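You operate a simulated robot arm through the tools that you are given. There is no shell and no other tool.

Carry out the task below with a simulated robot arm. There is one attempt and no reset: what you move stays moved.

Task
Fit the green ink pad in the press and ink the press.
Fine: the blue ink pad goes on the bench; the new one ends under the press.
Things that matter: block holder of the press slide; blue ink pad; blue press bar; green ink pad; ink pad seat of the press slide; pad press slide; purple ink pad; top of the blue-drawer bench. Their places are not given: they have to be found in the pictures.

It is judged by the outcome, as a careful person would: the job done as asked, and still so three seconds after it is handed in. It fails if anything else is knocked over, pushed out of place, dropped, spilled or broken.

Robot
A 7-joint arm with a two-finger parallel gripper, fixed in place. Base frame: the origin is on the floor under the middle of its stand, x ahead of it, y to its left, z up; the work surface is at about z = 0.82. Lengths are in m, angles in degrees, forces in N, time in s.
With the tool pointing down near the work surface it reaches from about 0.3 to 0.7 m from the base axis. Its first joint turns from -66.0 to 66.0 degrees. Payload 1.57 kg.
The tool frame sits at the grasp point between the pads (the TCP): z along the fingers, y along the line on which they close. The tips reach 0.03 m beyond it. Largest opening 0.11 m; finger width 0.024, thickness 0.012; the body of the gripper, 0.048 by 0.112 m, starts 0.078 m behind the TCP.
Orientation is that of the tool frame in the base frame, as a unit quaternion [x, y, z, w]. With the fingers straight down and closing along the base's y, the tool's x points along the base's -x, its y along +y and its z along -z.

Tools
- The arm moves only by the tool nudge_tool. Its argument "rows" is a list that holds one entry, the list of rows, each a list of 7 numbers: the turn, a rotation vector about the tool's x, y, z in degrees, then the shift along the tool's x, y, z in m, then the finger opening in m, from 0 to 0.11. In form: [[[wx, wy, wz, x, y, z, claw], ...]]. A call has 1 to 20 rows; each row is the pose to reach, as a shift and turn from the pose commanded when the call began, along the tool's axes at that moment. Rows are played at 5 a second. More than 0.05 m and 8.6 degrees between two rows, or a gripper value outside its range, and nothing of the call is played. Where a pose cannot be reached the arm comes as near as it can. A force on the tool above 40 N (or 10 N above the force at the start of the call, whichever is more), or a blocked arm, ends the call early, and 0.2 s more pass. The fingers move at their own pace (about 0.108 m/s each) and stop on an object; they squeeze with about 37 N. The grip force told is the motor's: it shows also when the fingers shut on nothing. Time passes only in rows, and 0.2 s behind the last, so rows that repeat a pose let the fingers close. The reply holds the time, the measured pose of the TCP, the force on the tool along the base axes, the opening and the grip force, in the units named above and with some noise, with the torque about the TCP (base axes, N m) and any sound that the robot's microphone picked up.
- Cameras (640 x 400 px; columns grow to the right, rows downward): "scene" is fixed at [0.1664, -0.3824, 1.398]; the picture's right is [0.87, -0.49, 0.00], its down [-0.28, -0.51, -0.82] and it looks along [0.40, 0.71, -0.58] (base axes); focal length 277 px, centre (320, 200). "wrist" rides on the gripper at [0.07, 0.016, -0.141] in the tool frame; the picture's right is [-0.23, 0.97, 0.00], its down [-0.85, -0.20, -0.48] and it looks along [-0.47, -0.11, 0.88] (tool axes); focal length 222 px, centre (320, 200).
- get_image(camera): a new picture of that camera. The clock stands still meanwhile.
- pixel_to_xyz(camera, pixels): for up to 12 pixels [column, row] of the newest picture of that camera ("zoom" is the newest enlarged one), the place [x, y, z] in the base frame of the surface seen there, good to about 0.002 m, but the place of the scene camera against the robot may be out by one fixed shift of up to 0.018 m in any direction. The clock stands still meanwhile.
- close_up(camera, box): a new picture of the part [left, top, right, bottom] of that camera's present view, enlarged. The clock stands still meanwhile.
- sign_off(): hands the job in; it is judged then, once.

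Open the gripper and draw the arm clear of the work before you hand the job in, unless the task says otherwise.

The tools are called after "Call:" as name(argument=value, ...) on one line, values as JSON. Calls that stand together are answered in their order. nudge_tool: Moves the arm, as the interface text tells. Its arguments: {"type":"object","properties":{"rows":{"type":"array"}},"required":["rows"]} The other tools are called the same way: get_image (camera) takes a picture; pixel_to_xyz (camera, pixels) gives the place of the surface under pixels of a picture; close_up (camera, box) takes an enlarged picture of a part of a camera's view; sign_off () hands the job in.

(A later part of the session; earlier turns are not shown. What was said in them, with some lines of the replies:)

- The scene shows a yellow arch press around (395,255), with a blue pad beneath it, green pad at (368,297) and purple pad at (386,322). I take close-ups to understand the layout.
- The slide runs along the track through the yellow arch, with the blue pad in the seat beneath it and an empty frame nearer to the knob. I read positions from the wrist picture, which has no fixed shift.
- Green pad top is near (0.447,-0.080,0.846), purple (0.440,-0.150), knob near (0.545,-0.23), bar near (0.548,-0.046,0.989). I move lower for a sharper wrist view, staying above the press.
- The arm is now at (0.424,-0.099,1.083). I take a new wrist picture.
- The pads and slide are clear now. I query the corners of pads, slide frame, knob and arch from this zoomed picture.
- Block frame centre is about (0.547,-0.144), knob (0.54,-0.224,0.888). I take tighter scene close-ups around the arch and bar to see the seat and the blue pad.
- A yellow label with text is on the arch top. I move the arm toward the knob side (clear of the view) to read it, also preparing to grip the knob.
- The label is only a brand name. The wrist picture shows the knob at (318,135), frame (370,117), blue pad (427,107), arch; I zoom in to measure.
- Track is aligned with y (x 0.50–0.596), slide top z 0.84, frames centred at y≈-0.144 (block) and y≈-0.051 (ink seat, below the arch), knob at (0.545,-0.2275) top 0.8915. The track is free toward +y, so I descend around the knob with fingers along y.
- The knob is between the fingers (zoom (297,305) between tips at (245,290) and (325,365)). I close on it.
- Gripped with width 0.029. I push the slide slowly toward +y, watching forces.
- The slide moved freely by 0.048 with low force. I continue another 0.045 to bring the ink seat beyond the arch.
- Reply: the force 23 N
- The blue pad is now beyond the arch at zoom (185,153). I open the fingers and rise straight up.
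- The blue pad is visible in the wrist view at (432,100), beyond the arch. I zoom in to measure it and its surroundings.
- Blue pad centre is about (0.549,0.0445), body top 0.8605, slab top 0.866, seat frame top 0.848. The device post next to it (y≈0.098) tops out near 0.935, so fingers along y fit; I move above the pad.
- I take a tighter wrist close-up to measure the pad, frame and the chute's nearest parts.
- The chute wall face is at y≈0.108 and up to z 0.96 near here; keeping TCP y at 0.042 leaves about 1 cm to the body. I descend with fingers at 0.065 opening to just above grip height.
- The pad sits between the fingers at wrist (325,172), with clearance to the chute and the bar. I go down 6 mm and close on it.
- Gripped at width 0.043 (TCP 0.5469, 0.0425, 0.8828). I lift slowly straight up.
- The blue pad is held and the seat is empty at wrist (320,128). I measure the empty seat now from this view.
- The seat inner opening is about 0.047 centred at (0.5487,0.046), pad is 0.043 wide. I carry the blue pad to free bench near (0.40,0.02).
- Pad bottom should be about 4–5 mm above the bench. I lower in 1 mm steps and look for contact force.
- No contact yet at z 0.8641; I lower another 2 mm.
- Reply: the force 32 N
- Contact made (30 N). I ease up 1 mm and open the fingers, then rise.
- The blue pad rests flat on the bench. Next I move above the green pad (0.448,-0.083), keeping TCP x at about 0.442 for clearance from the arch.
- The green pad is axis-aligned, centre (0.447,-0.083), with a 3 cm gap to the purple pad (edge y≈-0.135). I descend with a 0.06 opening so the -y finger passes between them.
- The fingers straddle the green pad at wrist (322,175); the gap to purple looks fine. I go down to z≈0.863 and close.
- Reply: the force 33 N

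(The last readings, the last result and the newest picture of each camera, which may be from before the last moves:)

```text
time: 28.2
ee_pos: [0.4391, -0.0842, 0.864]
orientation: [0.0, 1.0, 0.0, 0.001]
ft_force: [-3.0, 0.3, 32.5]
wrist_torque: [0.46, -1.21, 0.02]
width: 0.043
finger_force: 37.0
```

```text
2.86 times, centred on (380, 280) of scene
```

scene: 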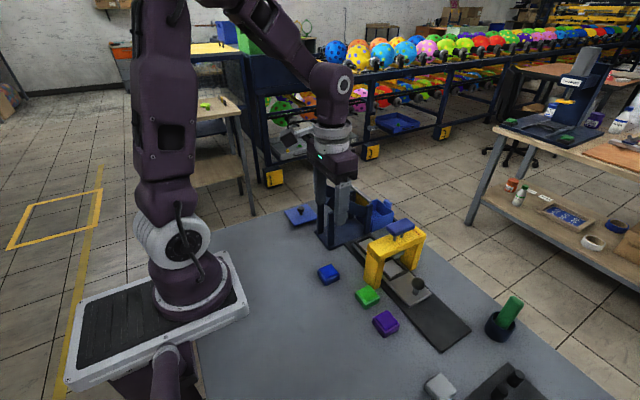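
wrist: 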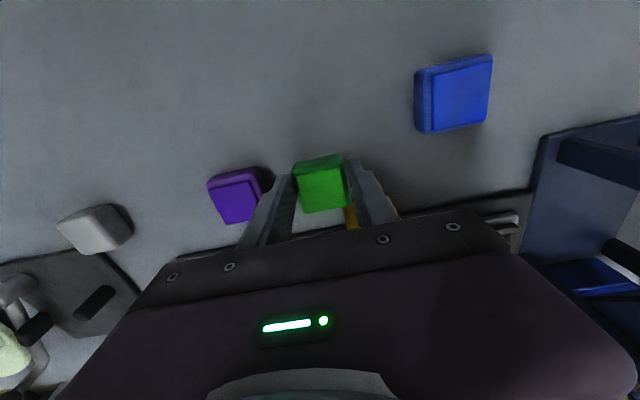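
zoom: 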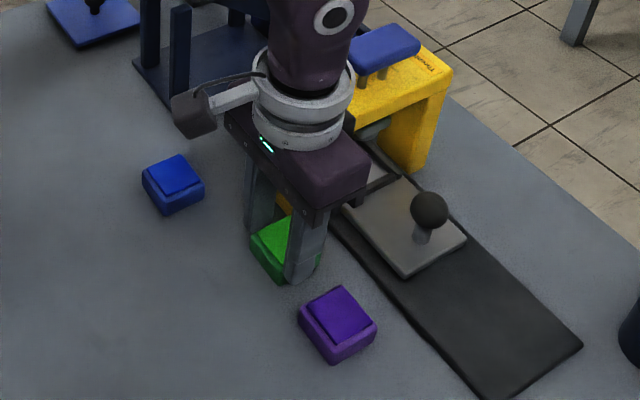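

Gripped at 0.043, but there is a 32 N upward load whose torque places it at about x≈0.473,y≈-0.07: the gripper body is touching the arch's upper edge. Lifting straight up relieves it, so I lift with the pad.

Call:
nudge_tool(rows=[[[0, 0, 0, 0, 0, -0.003, 0.03], [0, 0, 0, 0, 0, -0.008, 0.03], [0, 0, 0, 0, 0, -0.02, 0.03], [0, 0, 0, 0, 0, -0.04, 0.03], [0, 0, 0, 0, 0, -0.07, 0.03], [0, 0, 0, 0, 0, -0.11, 0.03], [0, 0, 0, 0, 0, -0.15, 0.03], [0, 0, 0, 0, 0, -0.19, 0.03], [0, 0, 0, 0, 0, -0.2, 0.03]]])

Call:
get_image(camera="wrist")

Call:
close_up(camera="scene", box=[310, 190, 470, 350])

```text
time: 30.2
ee_pos: [0.4395, -0.0828, 1.0632]
orientation: [0.0, 1.0, 0.0, 0.001]
ft_force: [0.3, -0.3, -0.1]
wrist_torque: [0.01, 0.02, 0.0]
width: 0.043
finger_force: 37.1
```

```text
taken
```

wrist: 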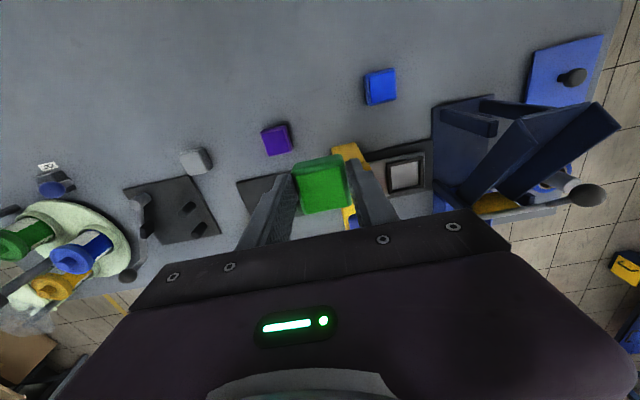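

```text
2.50 times, centred on (390, 270) of scene
```

zoom: 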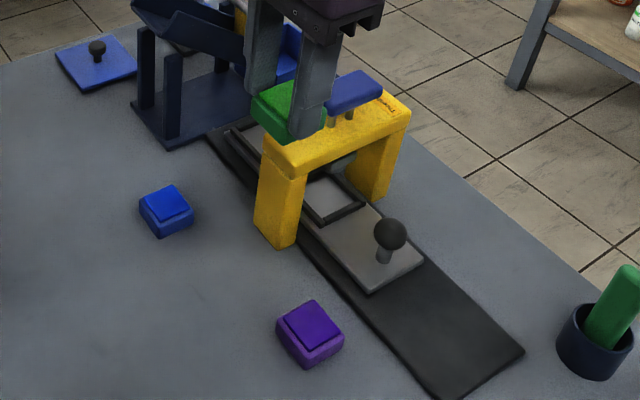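

The press looks unmoved and the pad is held. Before placing I check the chute wall's face and the actual gripper body extents with wrist queries, since the body is a bit bigger than expected.

Call:
pixel_to_xyz(camera="wrist", pixels=[[140, 300], [168, 264], [320, 235], [468, 212], [505, 235], [508, 250], [270, 300], [300, 370], [150, 330], [520, 262], [600, 330], [60, 380]])

Call:
close_up(camera="wrist", box=[360, 60, 640, 230])

```text
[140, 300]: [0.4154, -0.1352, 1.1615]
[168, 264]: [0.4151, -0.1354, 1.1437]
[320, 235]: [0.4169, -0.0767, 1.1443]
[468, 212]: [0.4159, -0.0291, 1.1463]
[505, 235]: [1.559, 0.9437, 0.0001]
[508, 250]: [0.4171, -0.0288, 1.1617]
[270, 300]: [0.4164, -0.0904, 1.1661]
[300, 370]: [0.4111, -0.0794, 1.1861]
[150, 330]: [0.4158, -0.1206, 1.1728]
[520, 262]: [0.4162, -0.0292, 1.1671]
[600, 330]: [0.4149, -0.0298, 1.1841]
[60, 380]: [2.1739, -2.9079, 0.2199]
```

```text
2.29 times, centred on (500, 145) of wrist
```

zoom: 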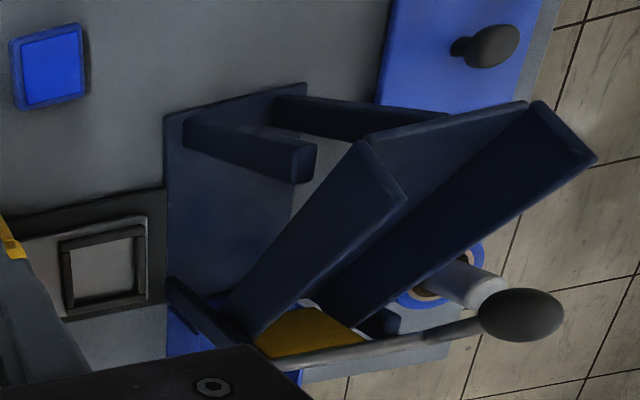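

Body half-width is 0.054 along y with its underside 0.081 above the TCP. Now I query the chute wall points and the in-hand green pad.

Call:
pixel_to_xyz(camera="zoom", pixels=[[370, 150], [402, 192], [330, 190], [300, 230], [260, 280], [240, 315], [280, 310], [340, 255], [375, 215], [200, 315], [230, 345], [300, 165]])

Call:
close_up(camera="wrist", box=[270, 140, 380, 230])

```text
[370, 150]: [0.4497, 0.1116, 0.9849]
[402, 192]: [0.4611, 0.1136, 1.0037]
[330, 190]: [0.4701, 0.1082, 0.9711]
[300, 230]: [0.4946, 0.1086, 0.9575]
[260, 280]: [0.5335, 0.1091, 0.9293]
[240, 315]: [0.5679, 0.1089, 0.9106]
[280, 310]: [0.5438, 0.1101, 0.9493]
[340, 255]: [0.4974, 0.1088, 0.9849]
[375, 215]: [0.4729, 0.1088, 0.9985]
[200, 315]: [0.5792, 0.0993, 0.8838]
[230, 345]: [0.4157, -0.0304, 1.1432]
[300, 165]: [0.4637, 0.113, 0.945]
```

```text
4.44 times, centred on (325, 185) of wrist
```

zoom: 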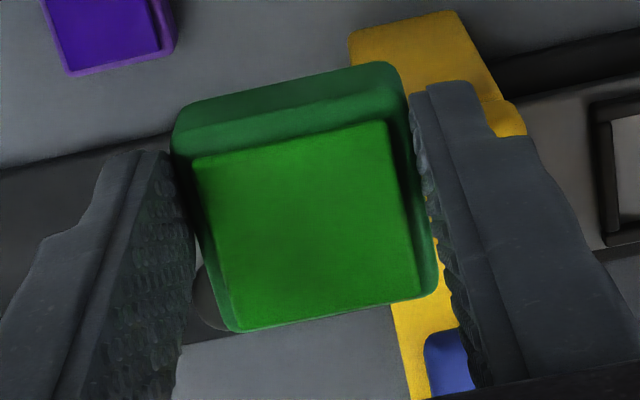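

The wall face is at y≈0.109 and below the body there, so placing is safe. I query the pad's in-hand pose.

Call:
pixel_to_xyz(camera="zoom", pixels=[[200, 165], [382, 130], [415, 285], [243, 318], [310, 220], [180, 130], [390, 75], [430, 290], [235, 325], [290, 95], [300, 120], [405, 180]])

Call:
pixel_to_xyz(camera="zoom", pixels=[[290, 145], [320, 140], [330, 295], [290, 305], [205, 200], [395, 160], [230, 290], [410, 250], [280, 225], [350, 215], [260, 100], [340, 80]])

```text
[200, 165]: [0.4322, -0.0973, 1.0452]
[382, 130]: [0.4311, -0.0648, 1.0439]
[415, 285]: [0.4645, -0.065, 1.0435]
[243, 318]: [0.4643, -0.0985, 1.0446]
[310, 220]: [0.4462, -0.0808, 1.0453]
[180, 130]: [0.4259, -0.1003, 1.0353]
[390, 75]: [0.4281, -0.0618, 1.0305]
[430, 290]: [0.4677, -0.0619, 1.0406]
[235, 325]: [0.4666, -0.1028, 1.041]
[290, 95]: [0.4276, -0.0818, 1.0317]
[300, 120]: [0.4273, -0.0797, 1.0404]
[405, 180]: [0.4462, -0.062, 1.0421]
```

```text
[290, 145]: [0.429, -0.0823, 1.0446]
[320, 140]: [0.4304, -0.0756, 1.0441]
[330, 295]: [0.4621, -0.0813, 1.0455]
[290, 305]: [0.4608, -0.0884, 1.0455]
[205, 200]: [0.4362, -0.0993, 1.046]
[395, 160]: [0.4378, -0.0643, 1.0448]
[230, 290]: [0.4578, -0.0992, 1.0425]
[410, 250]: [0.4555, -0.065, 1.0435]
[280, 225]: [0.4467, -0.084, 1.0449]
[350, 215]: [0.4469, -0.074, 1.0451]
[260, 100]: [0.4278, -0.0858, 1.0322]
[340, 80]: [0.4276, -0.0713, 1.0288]
```

The pad is level in hand; its centre is about +0.0077 in x from the TCP and its bottom ~0.044 below. I carry it to above the seat: TCP target (0.541,0.0455).

Call:
nudge_tool(rows=[[[0, 0, 0, 0, 0.035, 0, 0.03], [0, 0, 0, 0, 0.07, 0, 0.03], [0, 0, 0, -0.015, 0.1, 0, 0.03], [0, 0, 0, -0.045, 0.128, 0, 0.03], [0, 0, 0, -0.08, 0.128, 0, 0.03], [0, 0, 0, -0.1015, 0.128, 0.01, 0.03], [0, 0, 0, -0.1015, 0.128, 0.04, 0.03], [0, 0, 0, -0.1015, 0.128, 0.07, 0.03], [0, 0, 0, -0.1015, 0.128, 0.1, 0.03], [0, 0, 0, -0.1015, 0.128, 0.12, 0.03], [0, 0, 0, -0.1015, 0.128, 0.13, 0.03], [0, 0, 0, -0.1015, 0.128, 0.13, 0.03]]])

Call:
get_image(camera="wrist")

Call:
close_up(camera="wrist", box=[250, 110, 410, 210])

```text
time: 32.8
ee_pos: [0.5416, 0.0427, 0.933]
orientation: [0.0, 1.0, 0.0, 0.0]
ft_force: [-0.1, 0.0, -0.4]
wrist_torque: [-0.03, -0.02, 0.02]
width: 0.0426
finger_force: 37.3
```

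```text
taken
```

wrist: 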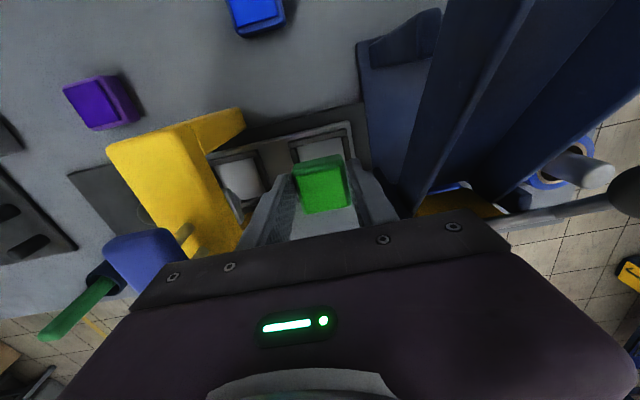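

```text
4.00 times, centred on (330, 160) of wrist
```

zoom: 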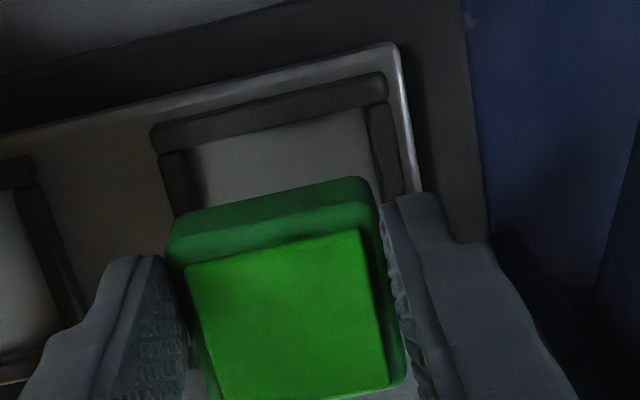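

Call:
pixel_to_xyz(camera="zoom", pixels=[[152, 130], [386, 78], [188, 155], [365, 112], [195, 145], [175, 185], [375, 150], [275, 110], [195, 275], [358, 235], [383, 375], [220, 395]])

Call:
pixel_to_xyz(camera="zoom", pixels=[[280, 130], [240, 140], [340, 118], [165, 165], [188, 180], [362, 130], [372, 170], [393, 170], [170, 260], [365, 180], [375, 250], [260, 210]])

```text
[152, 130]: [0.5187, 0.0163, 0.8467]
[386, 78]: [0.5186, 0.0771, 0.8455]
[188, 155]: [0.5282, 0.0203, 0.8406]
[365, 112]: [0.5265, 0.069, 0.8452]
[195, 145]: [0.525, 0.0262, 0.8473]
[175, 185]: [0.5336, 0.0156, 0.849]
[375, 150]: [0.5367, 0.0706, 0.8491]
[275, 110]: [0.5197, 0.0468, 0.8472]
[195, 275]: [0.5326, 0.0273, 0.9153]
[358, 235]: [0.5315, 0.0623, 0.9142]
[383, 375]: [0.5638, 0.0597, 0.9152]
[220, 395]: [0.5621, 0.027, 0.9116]
```

```text
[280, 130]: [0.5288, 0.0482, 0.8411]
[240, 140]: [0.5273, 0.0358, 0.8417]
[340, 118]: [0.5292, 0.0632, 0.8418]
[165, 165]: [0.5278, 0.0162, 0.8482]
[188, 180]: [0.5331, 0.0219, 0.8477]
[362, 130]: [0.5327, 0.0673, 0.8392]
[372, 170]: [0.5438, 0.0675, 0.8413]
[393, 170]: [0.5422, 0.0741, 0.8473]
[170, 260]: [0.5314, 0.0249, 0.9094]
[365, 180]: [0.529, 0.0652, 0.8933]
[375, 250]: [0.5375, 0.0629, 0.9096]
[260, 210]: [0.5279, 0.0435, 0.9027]
```

Relative to the seat (inner y≈0.0215–0.0685, x from ≈0.527), the pad (y centre ≈0.0443, -x face ≈0.528) should shift about +1.2 mm in y and +1 mm in x. I do that and lower to just above the frame.

Call:
nudge_tool(rows=[[[0, 0, 0, -0.0005, 0.0007, 0.008, 0.03], [0, 0, 0, -0.001, 0.0013, 0.016, 0.03], [0, 0, 0, -0.001, 0.0013, 0.024, 0.03], [0, 0, 0, -0.001, 0.0013, 0.031, 0.03], [0, 0, 0, -0.001, 0.0013, 0.031, 0.03]]])

Call:
close_up(camera="scene", box=[340, 190, 420, 260])

Call:
close_up(camera="wrist", box=[250, 110, 410, 210])

```text
time: 34.0
ee_pos: [0.5428, 0.0458, 0.9024]
orientation: [-0.001, 1.0, 0.0, 0.001]
ft_force: [0.6, -0.2, 0.4]
wrist_torque: [0.01, 0.01, -0.02]
width: 0.0428
finger_force: 37.5
```

```text
5.71 times, centred on (380, 225) of scene
```

zoom: 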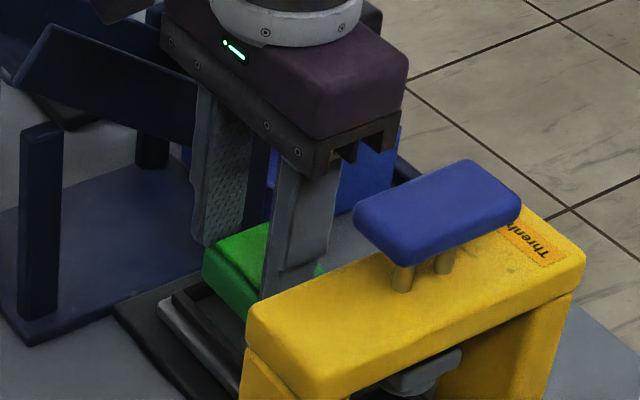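

```text
4.00 times, centred on (330, 160) of wrist
```

zoom: 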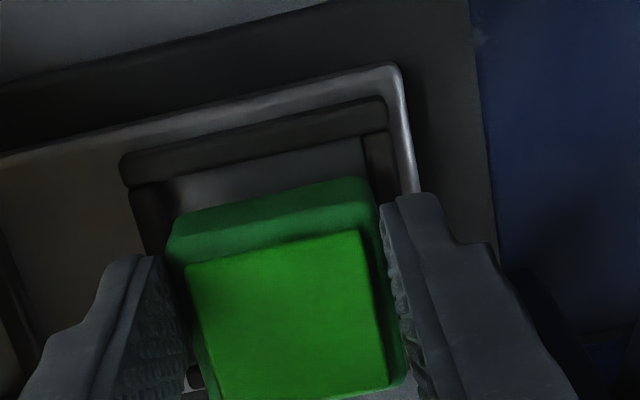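

I re-measure pad versus seat from this closer view.

Call:
pixel_to_xyz(camera="zoom", pixels=[[122, 160], [386, 100], [158, 185], [365, 137], [140, 220], [395, 160], [250, 145], [250, 170], [195, 275], [357, 240], [380, 375], [225, 395]])

Call:
pixel_to_xyz(camera="zoom", pixels=[[163, 210], [155, 225], [370, 165], [362, 155], [250, 165], [300, 155], [170, 260], [172, 225], [372, 200], [375, 250], [260, 215], [280, 200]])

```text
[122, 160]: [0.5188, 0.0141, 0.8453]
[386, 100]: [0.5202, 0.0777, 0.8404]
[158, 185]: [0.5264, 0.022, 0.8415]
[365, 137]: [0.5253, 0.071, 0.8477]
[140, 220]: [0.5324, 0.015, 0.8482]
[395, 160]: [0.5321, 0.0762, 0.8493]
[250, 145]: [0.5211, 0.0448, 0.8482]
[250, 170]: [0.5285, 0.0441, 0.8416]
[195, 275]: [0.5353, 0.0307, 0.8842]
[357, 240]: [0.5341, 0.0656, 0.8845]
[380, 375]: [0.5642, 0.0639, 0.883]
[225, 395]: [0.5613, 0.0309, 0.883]
```

```text
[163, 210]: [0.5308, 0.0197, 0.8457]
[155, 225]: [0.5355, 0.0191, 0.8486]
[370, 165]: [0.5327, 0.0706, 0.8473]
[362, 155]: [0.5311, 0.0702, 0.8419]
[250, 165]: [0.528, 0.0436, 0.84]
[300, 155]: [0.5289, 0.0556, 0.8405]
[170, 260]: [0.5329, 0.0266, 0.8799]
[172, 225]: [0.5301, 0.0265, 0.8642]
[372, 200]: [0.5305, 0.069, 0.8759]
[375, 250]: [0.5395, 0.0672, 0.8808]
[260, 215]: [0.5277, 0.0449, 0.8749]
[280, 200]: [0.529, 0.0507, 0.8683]
```

The pad is within the seat bounds (pad y 0.0265–0.068 versus inner 0.022–0.0705; x face 0.528 versus 0.527). I make a sub-millimetre correction and lower gently.

Call:
nudge_tool(rows=[[[0, 0, 0, -0.0007, -0.0008, 0.003, 0.03], [0, 0, 0, -0.0007, -0.0008, 0.006, 0.03], [0, 0, 0, -0.0007, -0.0008, 0.009, 0.03], [0, 0, 0, -0.0007, -0.0008, 0.011, 0.03], [0, 0, 0, -0.0007, -0.0008, 0.013, 0.03], [0, 0, 0, -0.0007, -0.0008, 0.0145, 0.03], [0, 0, 0, -0.0007, -0.0008, 0.0145, 0.03]]])

Call:
close_up(camera="wrist", box=[250, 110, 410, 210])

```text
time: 35.6
ee_pos: [0.5438, 0.044, 0.8891]
orientation: [0.0, 1.0, 0.0, 0.001]
ft_force: [4.8, -0.9, 22.6]
wrist_torque: [0.0, -0.86, 0.04]
width: 0.0429
finger_force: 37.2
```

```text
4.00 times, centred on (330, 160) of wrist
```

zoom: 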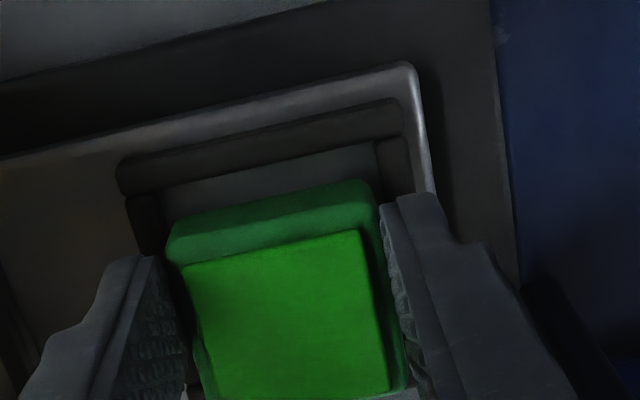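

There is a 22 N contact at z 0.889 with torque pointing to the +x frame wall (x≈0.573), centred in y. I lift 4 mm, shift 2 mm toward -x, and lower again.

Call:
nudge_tool(rows=[[[0, 0, 0, 0, 0, -0.004, 0.03], [0, 0, 0, 0.001, 0, -0.004, 0.03], [0, 0, 0, 0.002, 0, -0.004, 0.03], [0, 0, 0, 0.002, 0, -0.002, 0.03], [0, 0, 0, 0.002, 0, 0, 0.03], [0, 0, 0, 0.002, 0, 0.0015, 0.03], [0, 0, 0, 0.002, 0, 0.0015, 0.03]]])

```text
time: 37.2
ee_pos: [0.5434, 0.0444, 0.8862]
orientation: [0.001, 1.0, 0.0, 0.0]
ft_force: [-0.2, 0.0, 0.0]
wrist_torque: [0.01, -0.04, -0.02]
width: 0.0428
finger_force: 37.2
```

Now z 0.8862 with no force: the pad has entered the frame. I lower further in small steps until it touches the seat floor.

Call:
nudge_tool(rows=[[[0, 0, 0, 0, 0, 0.0007, 0.03], [0, 0, 0, 0, 0, 0.0014, 0.03], [0, 0, 0, 0, 0, 0.0021, 0.03], [0, 0, 0, 0, 0, 0.0021, 0.03]]])

Call:
close_up(camera="wrist", box=[250, 110, 410, 210])

```text
time: 38.2
ee_pos: [0.541, 0.0436, 0.8845]
orientation: [0.0, 1.0, 0.0, 0.0]
ft_force: [0.3, 0.6, -0.6]
wrist_torque: [-0.01, 0.0, 0.01]
width: 0.043
finger_force: 37.3
```

```text
4.00 times, centred on (330, 160) of wrist
```

zoom: 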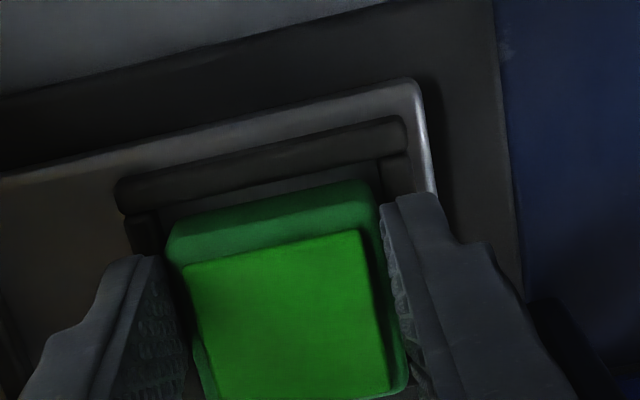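

No force at z 0.8845; pad bottom is about at the seat floor. I lower 1 mm more, then open gently to release.

Call:
nudge_tool(rows=[[[0, 0, 0, 0, 0, 0.0007, 0.03], [0, 0, 0, 0, 0, 0.001, 0.03], [0, 0, 0, 0, 0, 0.001, 0.05], [0, 0, 0, 0, 0, 0.001, 0.06], [0, 0, 0, 0, 0, 0.001, 0.06]]])

Call:
close_up(camera="wrist", box=[250, 110, 410, 210])

```text
time: 39.4
ee_pos: [0.5425, 0.0445, 0.8838]
orientation: [0.0, 1.0, 0.0, 0.0]
ft_force: [0.2, 0.2, 0.2]
wrist_torque: [0.0, 0.01, 0.02]
width: 0.0599
finger_force: 0.0
```

```text
4.00 times, centred on (330, 160) of wrist
```

zoom: 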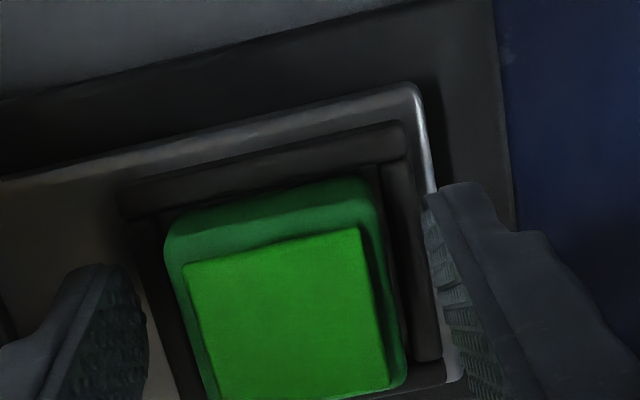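

Released; the green pad sits inside the frame. I rise straight up and take a picture to verify it is seated flat.

Call:
nudge_tool(rows=[[[0, 0, 0, 0, 0, -0.015, 0.06], [0, 0, 0, 0, 0, -0.05, 0.06], [0, 0, 0, 0, 0, -0.09, 0.06], [0, 0, 0, 0, 0, -0.13, 0.06], [0, 0, 0, 0, 0, -0.17, 0.06], [0, 0, 0, 0, 0, -0.2, 0.06], [0, 0, 0, 0, 0, -0.2, 0.06]]])

Call:
close_up(camera="wrist", box=[270, 70, 410, 158])

```text
time: 41.0
ee_pos: [0.5396, 0.0434, 1.0802]
orientation: [-0.001, 1.0, 0.0, -0.001]
ft_force: [0.2, 0.4, -0.2]
wrist_torque: [0.01, 0.01, -0.01]
width: 0.0602
finger_force: 0.1
```

```text
4.55 times, centred on (340, 114) of wrist
```

zoom: 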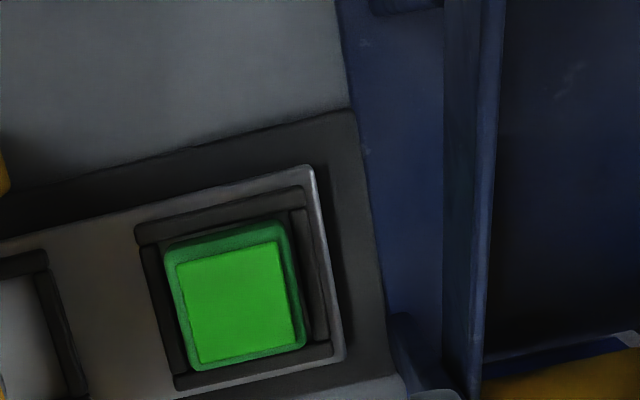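

Call:
pixel_to_xyz(camera="zoom", pixels=[[182, 268], [275, 246], [293, 338], [203, 358], [238, 303], [172, 245], [285, 222], [302, 345], [190, 368], [140, 228], [300, 192], [180, 385]])

```text
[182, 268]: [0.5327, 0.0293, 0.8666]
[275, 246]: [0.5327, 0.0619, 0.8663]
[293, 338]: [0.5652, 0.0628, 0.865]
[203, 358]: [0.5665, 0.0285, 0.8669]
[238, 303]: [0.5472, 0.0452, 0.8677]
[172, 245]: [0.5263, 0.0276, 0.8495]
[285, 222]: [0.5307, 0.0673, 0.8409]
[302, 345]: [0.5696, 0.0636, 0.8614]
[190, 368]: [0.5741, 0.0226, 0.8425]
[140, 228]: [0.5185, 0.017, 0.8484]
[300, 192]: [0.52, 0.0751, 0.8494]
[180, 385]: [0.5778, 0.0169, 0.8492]
```

The green pad is flat (top 0.866 at all corners) and seated. Next I move back above the knob at about (0.545,-0.134) at safe height.

Call:
nudge_tool(rows=[[[0, 0, 0, 0, -0.04, 0, 0.06], [0, 0, 0, -0.002, -0.08, 0, 0.06], [0, 0, 0, -0.004, -0.12, 0, 0.06], [0, 0, 0, -0.004, -0.155, 0, 0.06], [0, 0, 0, -0.004, -0.179, 0, 0.06], [0, 0, 0, -0.004, -0.179, 0, 0.06]]])

Call:
close_up(camera="wrist", box=[230, 70, 470, 220])

```text
time: 42.4
ee_pos: [0.5451, -0.1357, 1.0858]
orientation: [0.0, 1.0, 0.0, -0.001]
ft_force: [-0.5, 0.6, 0.3]
wrist_torque: [-0.02, -0.01, 0.0]
width: 0.06
finger_force: 0.1
```

```text
2.67 times, centred on (350, 145) of wrist
```

zoom: 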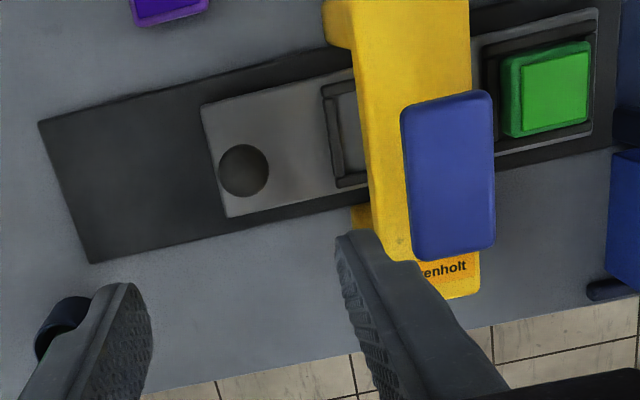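

Call:
pixel_to_xyz(camera="zoom", pixels=[[244, 168], [220, 172], [268, 168], [244, 148], [202, 108], [225, 215], [322, 88], [337, 185], [403, 120], [490, 95], [415, 255], [493, 245]])

```text
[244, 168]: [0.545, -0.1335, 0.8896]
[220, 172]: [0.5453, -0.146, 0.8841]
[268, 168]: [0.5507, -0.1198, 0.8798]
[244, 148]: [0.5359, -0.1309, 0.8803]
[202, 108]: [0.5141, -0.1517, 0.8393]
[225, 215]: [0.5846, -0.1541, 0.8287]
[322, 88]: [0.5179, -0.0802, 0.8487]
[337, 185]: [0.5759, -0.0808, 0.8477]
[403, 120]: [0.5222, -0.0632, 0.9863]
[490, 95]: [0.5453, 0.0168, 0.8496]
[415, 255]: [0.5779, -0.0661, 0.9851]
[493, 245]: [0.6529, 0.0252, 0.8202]
```

Slide end is at y -0.1525 (originally -0.246), knob centre y -0.133; so the return stroke is 0.093. I descend around the knob and grip it.

Call:
nudge_tool(rows=[[[0, 0, 0, 0, 0.001, 0.04, 0.06], [0, 0, 0, 0, 0.001, 0.08, 0.06], [0, 0, 0, 0, 0.001, 0.12, 0.06], [0, 0, 0, 0, 0.001, 0.15, 0.06], [0, 0, 0, 0, 0.001, 0.18, 0.06], [0, 0, 0, 0, 0.001, 0.195, 0.06], [0, 0, 0, 0, 0.001, 0.204, 0.06], [0, 0, 0, 0, 0.001, 0.204, 0.06], [0, 0, 0, 0, 0.001, 0.204, 0.04], [0, 0, 0, 0, 0.001, 0.204, 0.025], [0, 0, 0, 0, 0.001, 0.204, 0.015], [0, 0, 0, 0, 0.001, 0.204, 0.015]]])

Call:
close_up(camera="scene", box=[340, 180, 500, 340])

```text
time: 45.0
ee_pos: [0.5446, -0.1355, 0.8809]
orientation: [0.001, 1.0, -0.001, 0.0]
ft_force: [1.9, -11.2, -7.9]
wrist_torque: [-0.08, -0.18, -0.08]
width: 0.0291
finger_force: 38.5
```

```text
2.50 times, centred on (420, 260) of scene
```

zoom: 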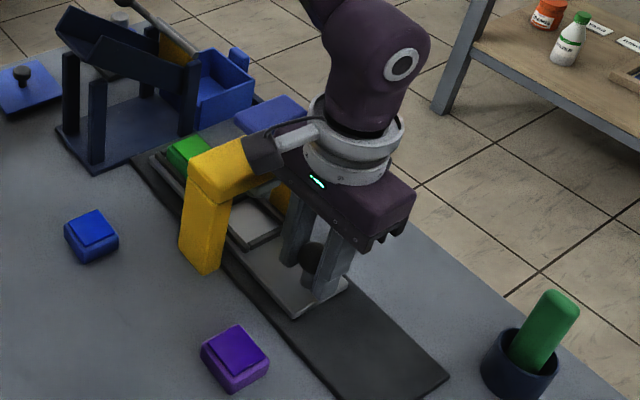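

Knob gripped (width 0.029). I pull the slide back toward -y slowly by 0.093.

Call:
nudge_tool(rows=[[[0, 0, 0, 0, -0.006, 0, 0.015], [0, 0, 0, 0, -0.014, 0, 0.015], [0, 0, 0, 0, -0.022, 0, 0.015], [0, 0, 0, 0, -0.03, 0, 0.015], [0, 0, 0, 0, -0.038, 0, 0.015], [0, 0, 0, 0, -0.046, 0, 0.015], [0, 0, 0, 0, -0.054, 0, 0.015], [0, 0, 0, 0, -0.062, 0, 0.015], [0, 0, 0, 0, -0.07, 0, 0.015], [0, 0, 0, 0, -0.078, 0, 0.015], [0, 0, 0, 0, -0.085, 0, 0.015], [0, 0, 0, 0, -0.09, 0, 0.015], [0, 0, 0, 0, -0.093, 0, 0.015], [0, 0, 0, 0, -0.093, 0, 0.015]]])

Call:
close_up(camera="scene", box=[340, 180, 500, 340])

```text
time: 48.0
ee_pos: [0.5442, -0.2266, 0.8786]
orientation: [0.001, 1.0, 0.0, 0.0]
ft_force: [-10.5, -0.5, 19.2]
wrist_torque: [0.01, -0.21, 0.04]
width: 0.0292
finger_force: 39.3
```

```text
2.50 times, centred on (420, 260) of scene
```

zoom: 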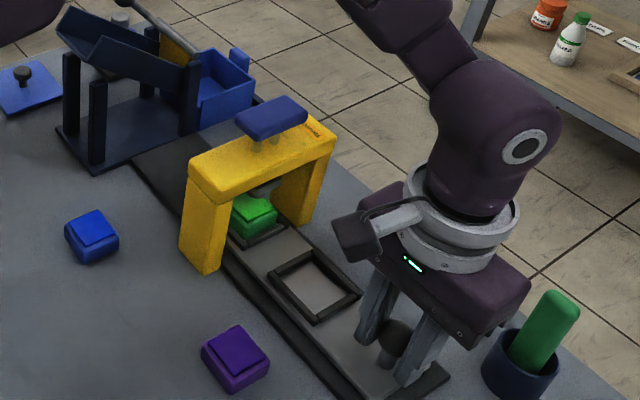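

The green pad is now under the press. I release the knob, rise, and verify the slide position.

Call:
nudge_tool(rows=[[[0, 0, 0, 0, 0, 0, 0.04], [0, 0, 0, 0, 0, 0, 0.06], [0, 0, 0, 0, 0, -0.02, 0.06], [0, 0, 0, 0, 0, -0.06, 0.06], [0, 0, 0, 0, 0, -0.1, 0.06], [0, 0, 0, 0, 0, -0.14, 0.06], [0, 0, 0, 0, 0, -0.18, 0.06], [0, 0, 0, 0, 0, -0.205, 0.06], [0, 0, 0, 0, 0, -0.205, 0.06]]])

Call:
close_up(camera="wrist", box=[290, 0, 530, 180])

```text
time: 50.0
ee_pos: [0.5433, -0.2241, 1.0837]
orientation: [0.0, 1.0, 0.0, -0.001]
ft_force: [-0.4, 0.6, 0.4]
wrist_torque: [0.0, 0.0, 0.02]
width: 0.0602
finger_force: 0.0
```

```text
2.22 times, centred on (410, 90) of wrist
```

zoom: 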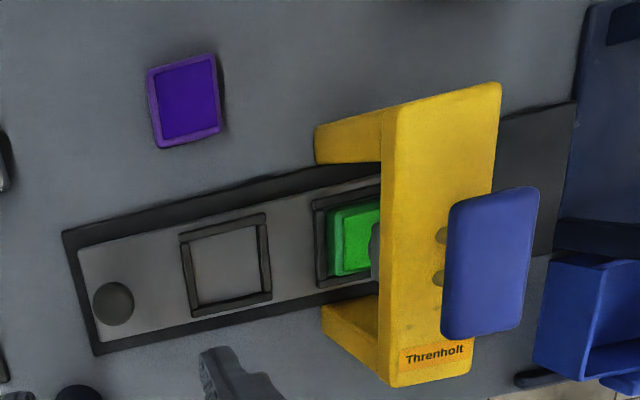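

Call:
pixel_to_xyz(camera="zoom", pixels=[[113, 302], [80, 250], [100, 340], [180, 235], [265, 217], [316, 203], [323, 285], [330, 212], [338, 272], [352, 240], [490, 262], [62, 235]])

Call:
close_up(camera="scene", box=[360, 200, 440, 280])

```text
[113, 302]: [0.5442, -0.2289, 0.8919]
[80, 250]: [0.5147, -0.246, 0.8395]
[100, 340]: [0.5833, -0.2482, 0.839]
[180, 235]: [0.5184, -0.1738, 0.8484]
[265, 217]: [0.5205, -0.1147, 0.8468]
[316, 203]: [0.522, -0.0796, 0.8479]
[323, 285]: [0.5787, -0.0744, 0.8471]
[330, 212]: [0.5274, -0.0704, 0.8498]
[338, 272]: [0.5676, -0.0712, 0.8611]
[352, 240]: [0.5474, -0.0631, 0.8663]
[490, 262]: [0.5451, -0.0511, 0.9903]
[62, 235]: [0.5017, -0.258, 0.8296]
```

```text
5.00 times, centred on (400, 240) of scene
```

zoom: 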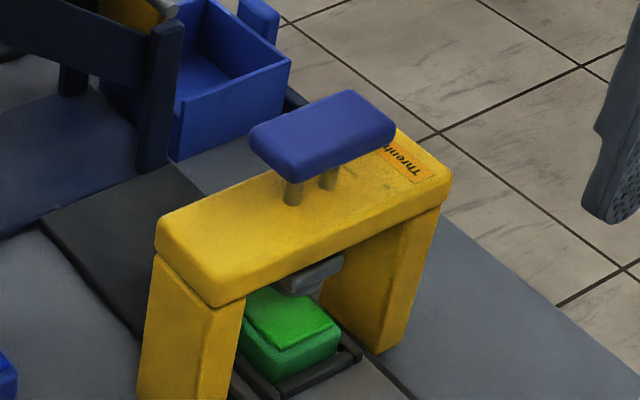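

The slide is back at its starting place (end y -0.247) with the green pad beneath the plunger. I close the fingers and move above the bar centre (0.547,-0.051).

Call:
nudge_tool(rows=[[[0, 0, 0, -0.001, 0.035, 0, 0.03], [0, 0, 0, -0.002, 0.07, 0, 0], [0, 0, 0, -0.003, 0.105, 0, 0], [0, 0, 0, -0.004, 0.14, 0, 0], [0, 0, 0, -0.004, 0.173, 0, 0], [0, 0, 0, -0.004, 0.173, 0.02, 0], [0, 0, 0, -0.004, 0.173, 0.03, 0], [0, 0, 0, -0.004, 0.173, 0.03, 0]]])

Call:
close_up(camera="scene", box=[360, 190, 440, 270])

Call:
get_image(camera="wrist")

```text
time: 51.8
ee_pos: [0.5484, -0.0536, 1.0532]
orientation: [0.0, 1.0, 0.0, 0.0]
ft_force: [-1.2, -0.4, 0.9]
wrist_torque: [-0.01, 0.02, 0.0]
width: 0.0
finger_force: 21.4
```

```text
5.00 times, centred on (400, 230) of scene
```

zoom: 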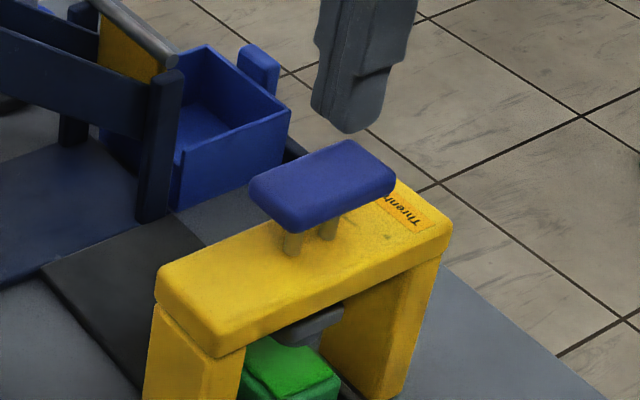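

```text
taken
```

wrist: 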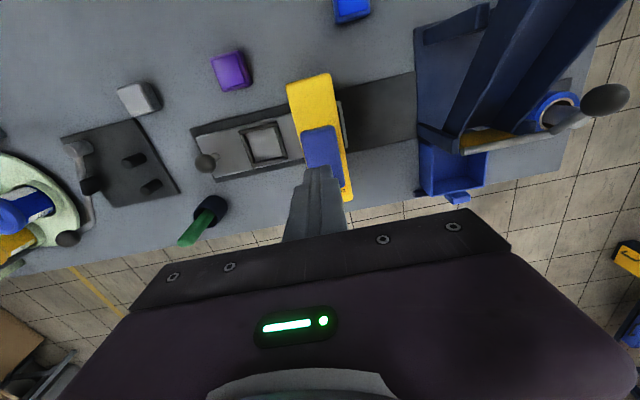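

The fingertips are about 3 cm above the bar. I centre by +3 mm in y and go down to touch the bar, in small steps.

Call:
nudge_tool(rows=[[[0, 0, 0, 0, 0.003, 0.008, 0], [0, 0, 0, 0, 0.003, 0.016, 0], [0, 0, 0, 0, 0.003, 0.023, 0], [0, 0, 0, 0, 0.003, 0.027, 0], [0, 0, 0, 0, 0.003, 0.03, 0], [0, 0, 0, 0, 0.003, 0.033, 0], [0, 0, 0, 0, 0.003, 0.036, 0]]])

Call:
close_up(camera="scene", box=[360, 190, 440, 270])

```text
time: 53.4
ee_pos: [0.5496, -0.0501, 1.0171]
orientation: [0.0, 1.0, 0.001, 0.0]
ft_force: [1.9, 0.9, 2.2]
wrist_torque: [0.03, -0.06, -0.01]
width: 0.0
finger_force: 22.4
```

```text
5.00 times, centred on (400, 230) of scene
```

zoom: 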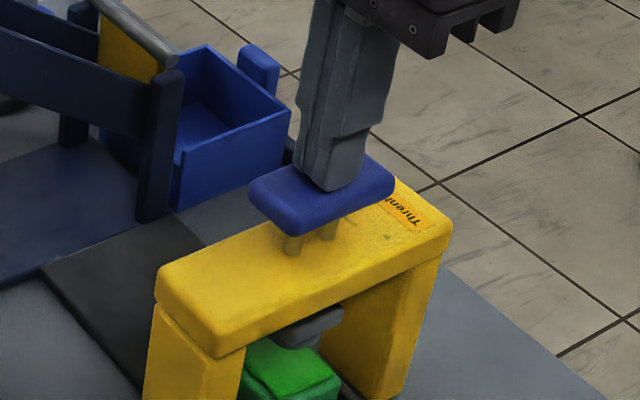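

The tips are on the bar centre (bar starting to go down at ~2 N). I keep pressing in 2 mm steps until it bottoms on the pad.

Call:
nudge_tool(rows=[[[0, 0, 0, 0, 0, 0.002, 0], [0, 0, 0, 0, 0, 0.004, 0], [0, 0, 0, 0, 0, 0.006, 0], [0, 0, 0, 0, 0, 0.008, 0], [0, 0, 0, 0, 0, 0.01, 0], [0, 0, 0, 0, 0, 0.012, 0]]])

Call:
close_up(camera="scene", box=[360, 190, 440, 270])

```text
time: 54.8
ee_pos: [0.5492, -0.0506, 1.0068]
orientation: [0.0, 1.0, 0.0, -0.001]
ft_force: [2.5, -0.2, 3.1]
wrist_torque: [0.0, -0.05, 0.01]
width: 0.0002
finger_force: 21.4
```

```text
5.00 times, centred on (400, 230) of scene
```

zoom: 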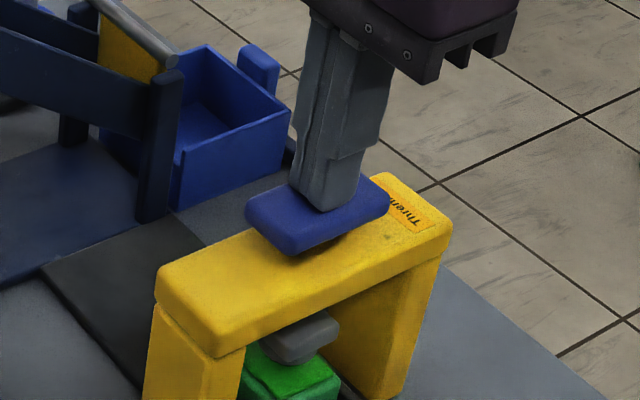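

The plunger (zoom (300,335)) is close to the green pad. I continue in 1.5 mm steps until the force rises.

Call:
nudge_tool(rows=[[[0, 0, 0, 0, 0, 0.0015, 0], [0, 0, 0, 0, 0, 0.003, 0], [0, 0, 0, 0, 0, 0.0045, 0], [0, 0, 0, 0, 0, 0.006, 0], [0, 0, 0, 0, 0, 0.0075, 0], [0, 0, 0, 0, 0, 0.009, 0]]])

Call:
close_up(camera="scene", box=[360, 190, 440, 270])

```text
time: 56.4
ee_pos: [0.5498, -0.0503, 0.9985]
orientation: [-0.001, 1.0, -0.001, 0.002]
ft_force: [-6.5, 0.0, 13.0]
wrist_torque: [0.05, 0.32, 0.0]
width: 0.0
finger_force: 21.1
heard: click
stopped in row 6: the force on the tool passed its limit at 41 N (the readings are from after the stop); the commanded pose is now the measured one
```

```text
5.00 times, centred on (400, 230) of scene
```

zoom: 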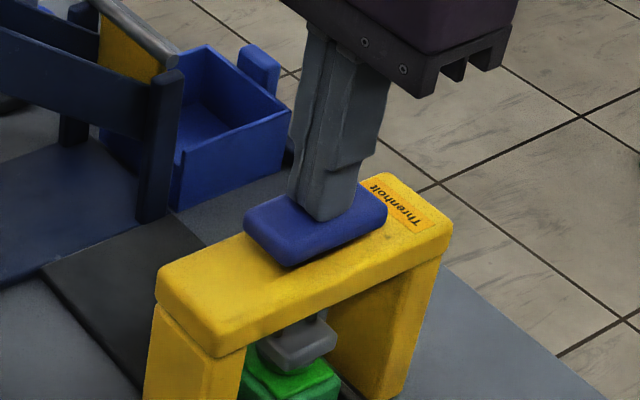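

A click was heard and the force rose to 41 N with the plunger on the green pad: the press bottomed. I lift slowly and watch whether the bar comes back up.

Call:
nudge_tool(rows=[[[0, 0, 0, 0, 0, 0, 0], [0, 0, 0, 0, 0, -0.005, 0], [0, 0, 0, 0, 0, -0.012, 0], [0, 0, 0, 0, 0, -0.02, 0], [0, 0, 0, 0, 0, -0.03, 0], [0, 0, 0, 0, 0, -0.05, 0], [0, 0, 0, 0, 0, -0.08, 0], [0, 0, 0, 0, 0, -0.1, 0]]])

Call:
close_up(camera="scene", box=[360, 190, 440, 270])

```text
time: 58.1
ee_pos: [0.5499, -0.0533, 1.1001]
orientation: [0.0, 1.0, 0.001, 0.001]
ft_force: [-0.7, -0.3, 1.0]
wrist_torque: [0.02, 0.01, 0.02]
width: 0.0001
finger_force: 20.9
```

```text
5.00 times, centred on (400, 230) of scene
```

zoom: 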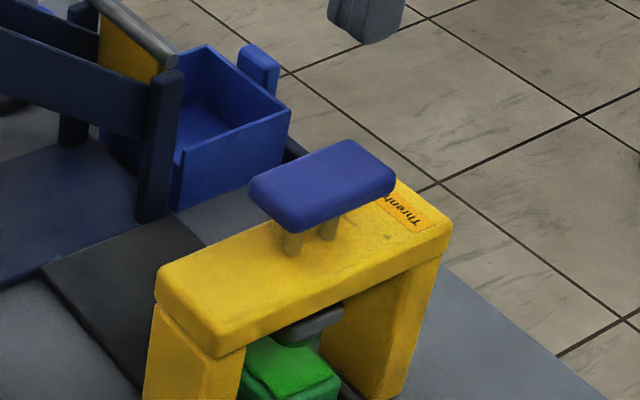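

The bar sprang back. I zoom in on the plunger to see whether it carries green ink.

Call:
close_up(camera="scene", box=[385, 245, 425, 270])

Call:
get_image(camera="scene")

```text
16.00 times, centred on (405, 258) of scene
```

zoom: 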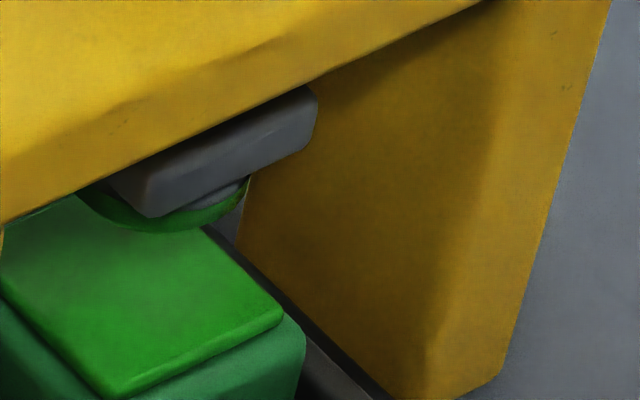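

```text
taken
```

scene: 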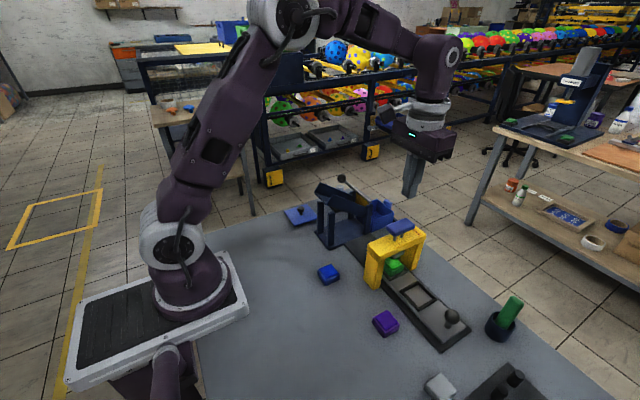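

The plunger's underside is now green, the green pad is under the press, the blue pad rests on the bench, and purple is where it was (386,321). I raise the arm, open the gripper and draw it back.

Call:
nudge_tool(rows=[[[0, 0, 0, 0, 0, -0.035, 0.03], [0, 0, 0, 0, 0, -0.07, 0.06], [0, 0, 0, 0.02, 0, -0.1, 0.09], [0, 0, 0, 0.05, 0.005, -0.13, 0.11], [0, 0, 0, 0.085, 0.015, -0.15, 0.11], [0, 0, 0, 0.12, 0.025, -0.15, 0.11], [0, 0, 0, 0.15, 0.028, -0.15, 0.11], [0, 0, 0, 0.15, 0.028, -0.15, 0.11], [0, 0, 0, 0.15, 0.028, -0.15, 0.11]]])

Call:
get_image(camera="scene")

Call:
get_image(camera="wrist")

```text
time: 60.1
ee_pos: [0.4019, -0.0245, 1.2498]
orientation: [-0.001, 1.0, 0.0, 0.001]
ft_force: [0.9, 0.7, 0.4]
wrist_torque: [0.02, 0.01, -0.03]
width: 0.1101
finger_force: 0.2
```

```text
taken
```

scene: 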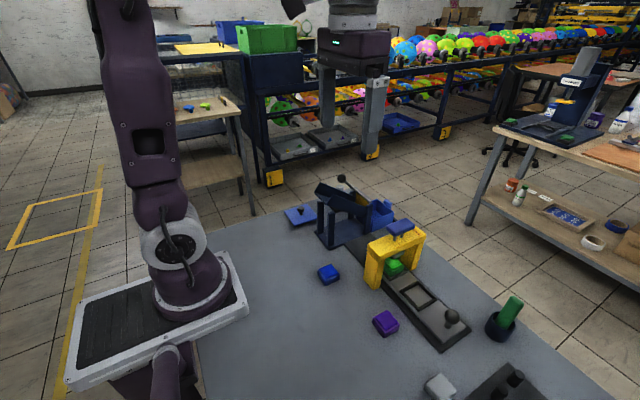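

```text
taken
```

wrist: 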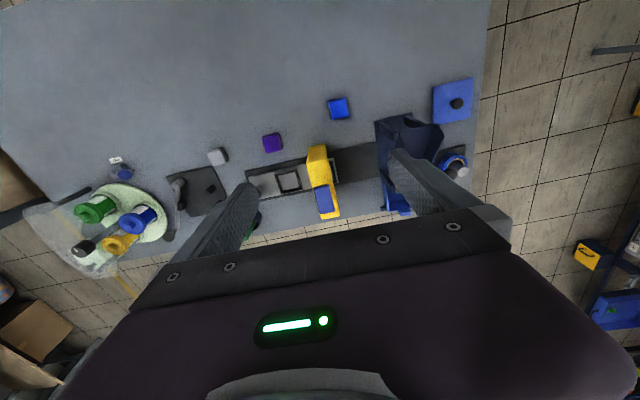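

Everything else matches the starting picture: the press and purple pad are unmoved, the blue pad is on the bench at (329,274), the green pad is under the inked press, and the gripper is open and clear. I hand the job in.

Call:
sign_off()

```text
The job is handed in.
```

The green ink pad is now fitted in the press, and the press has been inked with it.

- **Pad swap:** I pushed the slide out and lifted the blue pad onto a clear spot on the bench. The green pad went into the ink pad seat, where it sits flat, and I pulled the slide back to its starting position under the press.
- **Inking:** I pressed the blue bar down until it bottomed out with a click at about 41 N. It sprang back up, and a close-up shows green ink on the underside of the plunger.
- **Everything else:** The purple pad and the press look unmoved in the final pictures. While gripping the green pad I felt about 32 N of upward force, possibly the gripper touching the arch. It cleared when I lifted.

The gripper was opened and the arm drawn clear before I handed the job in.
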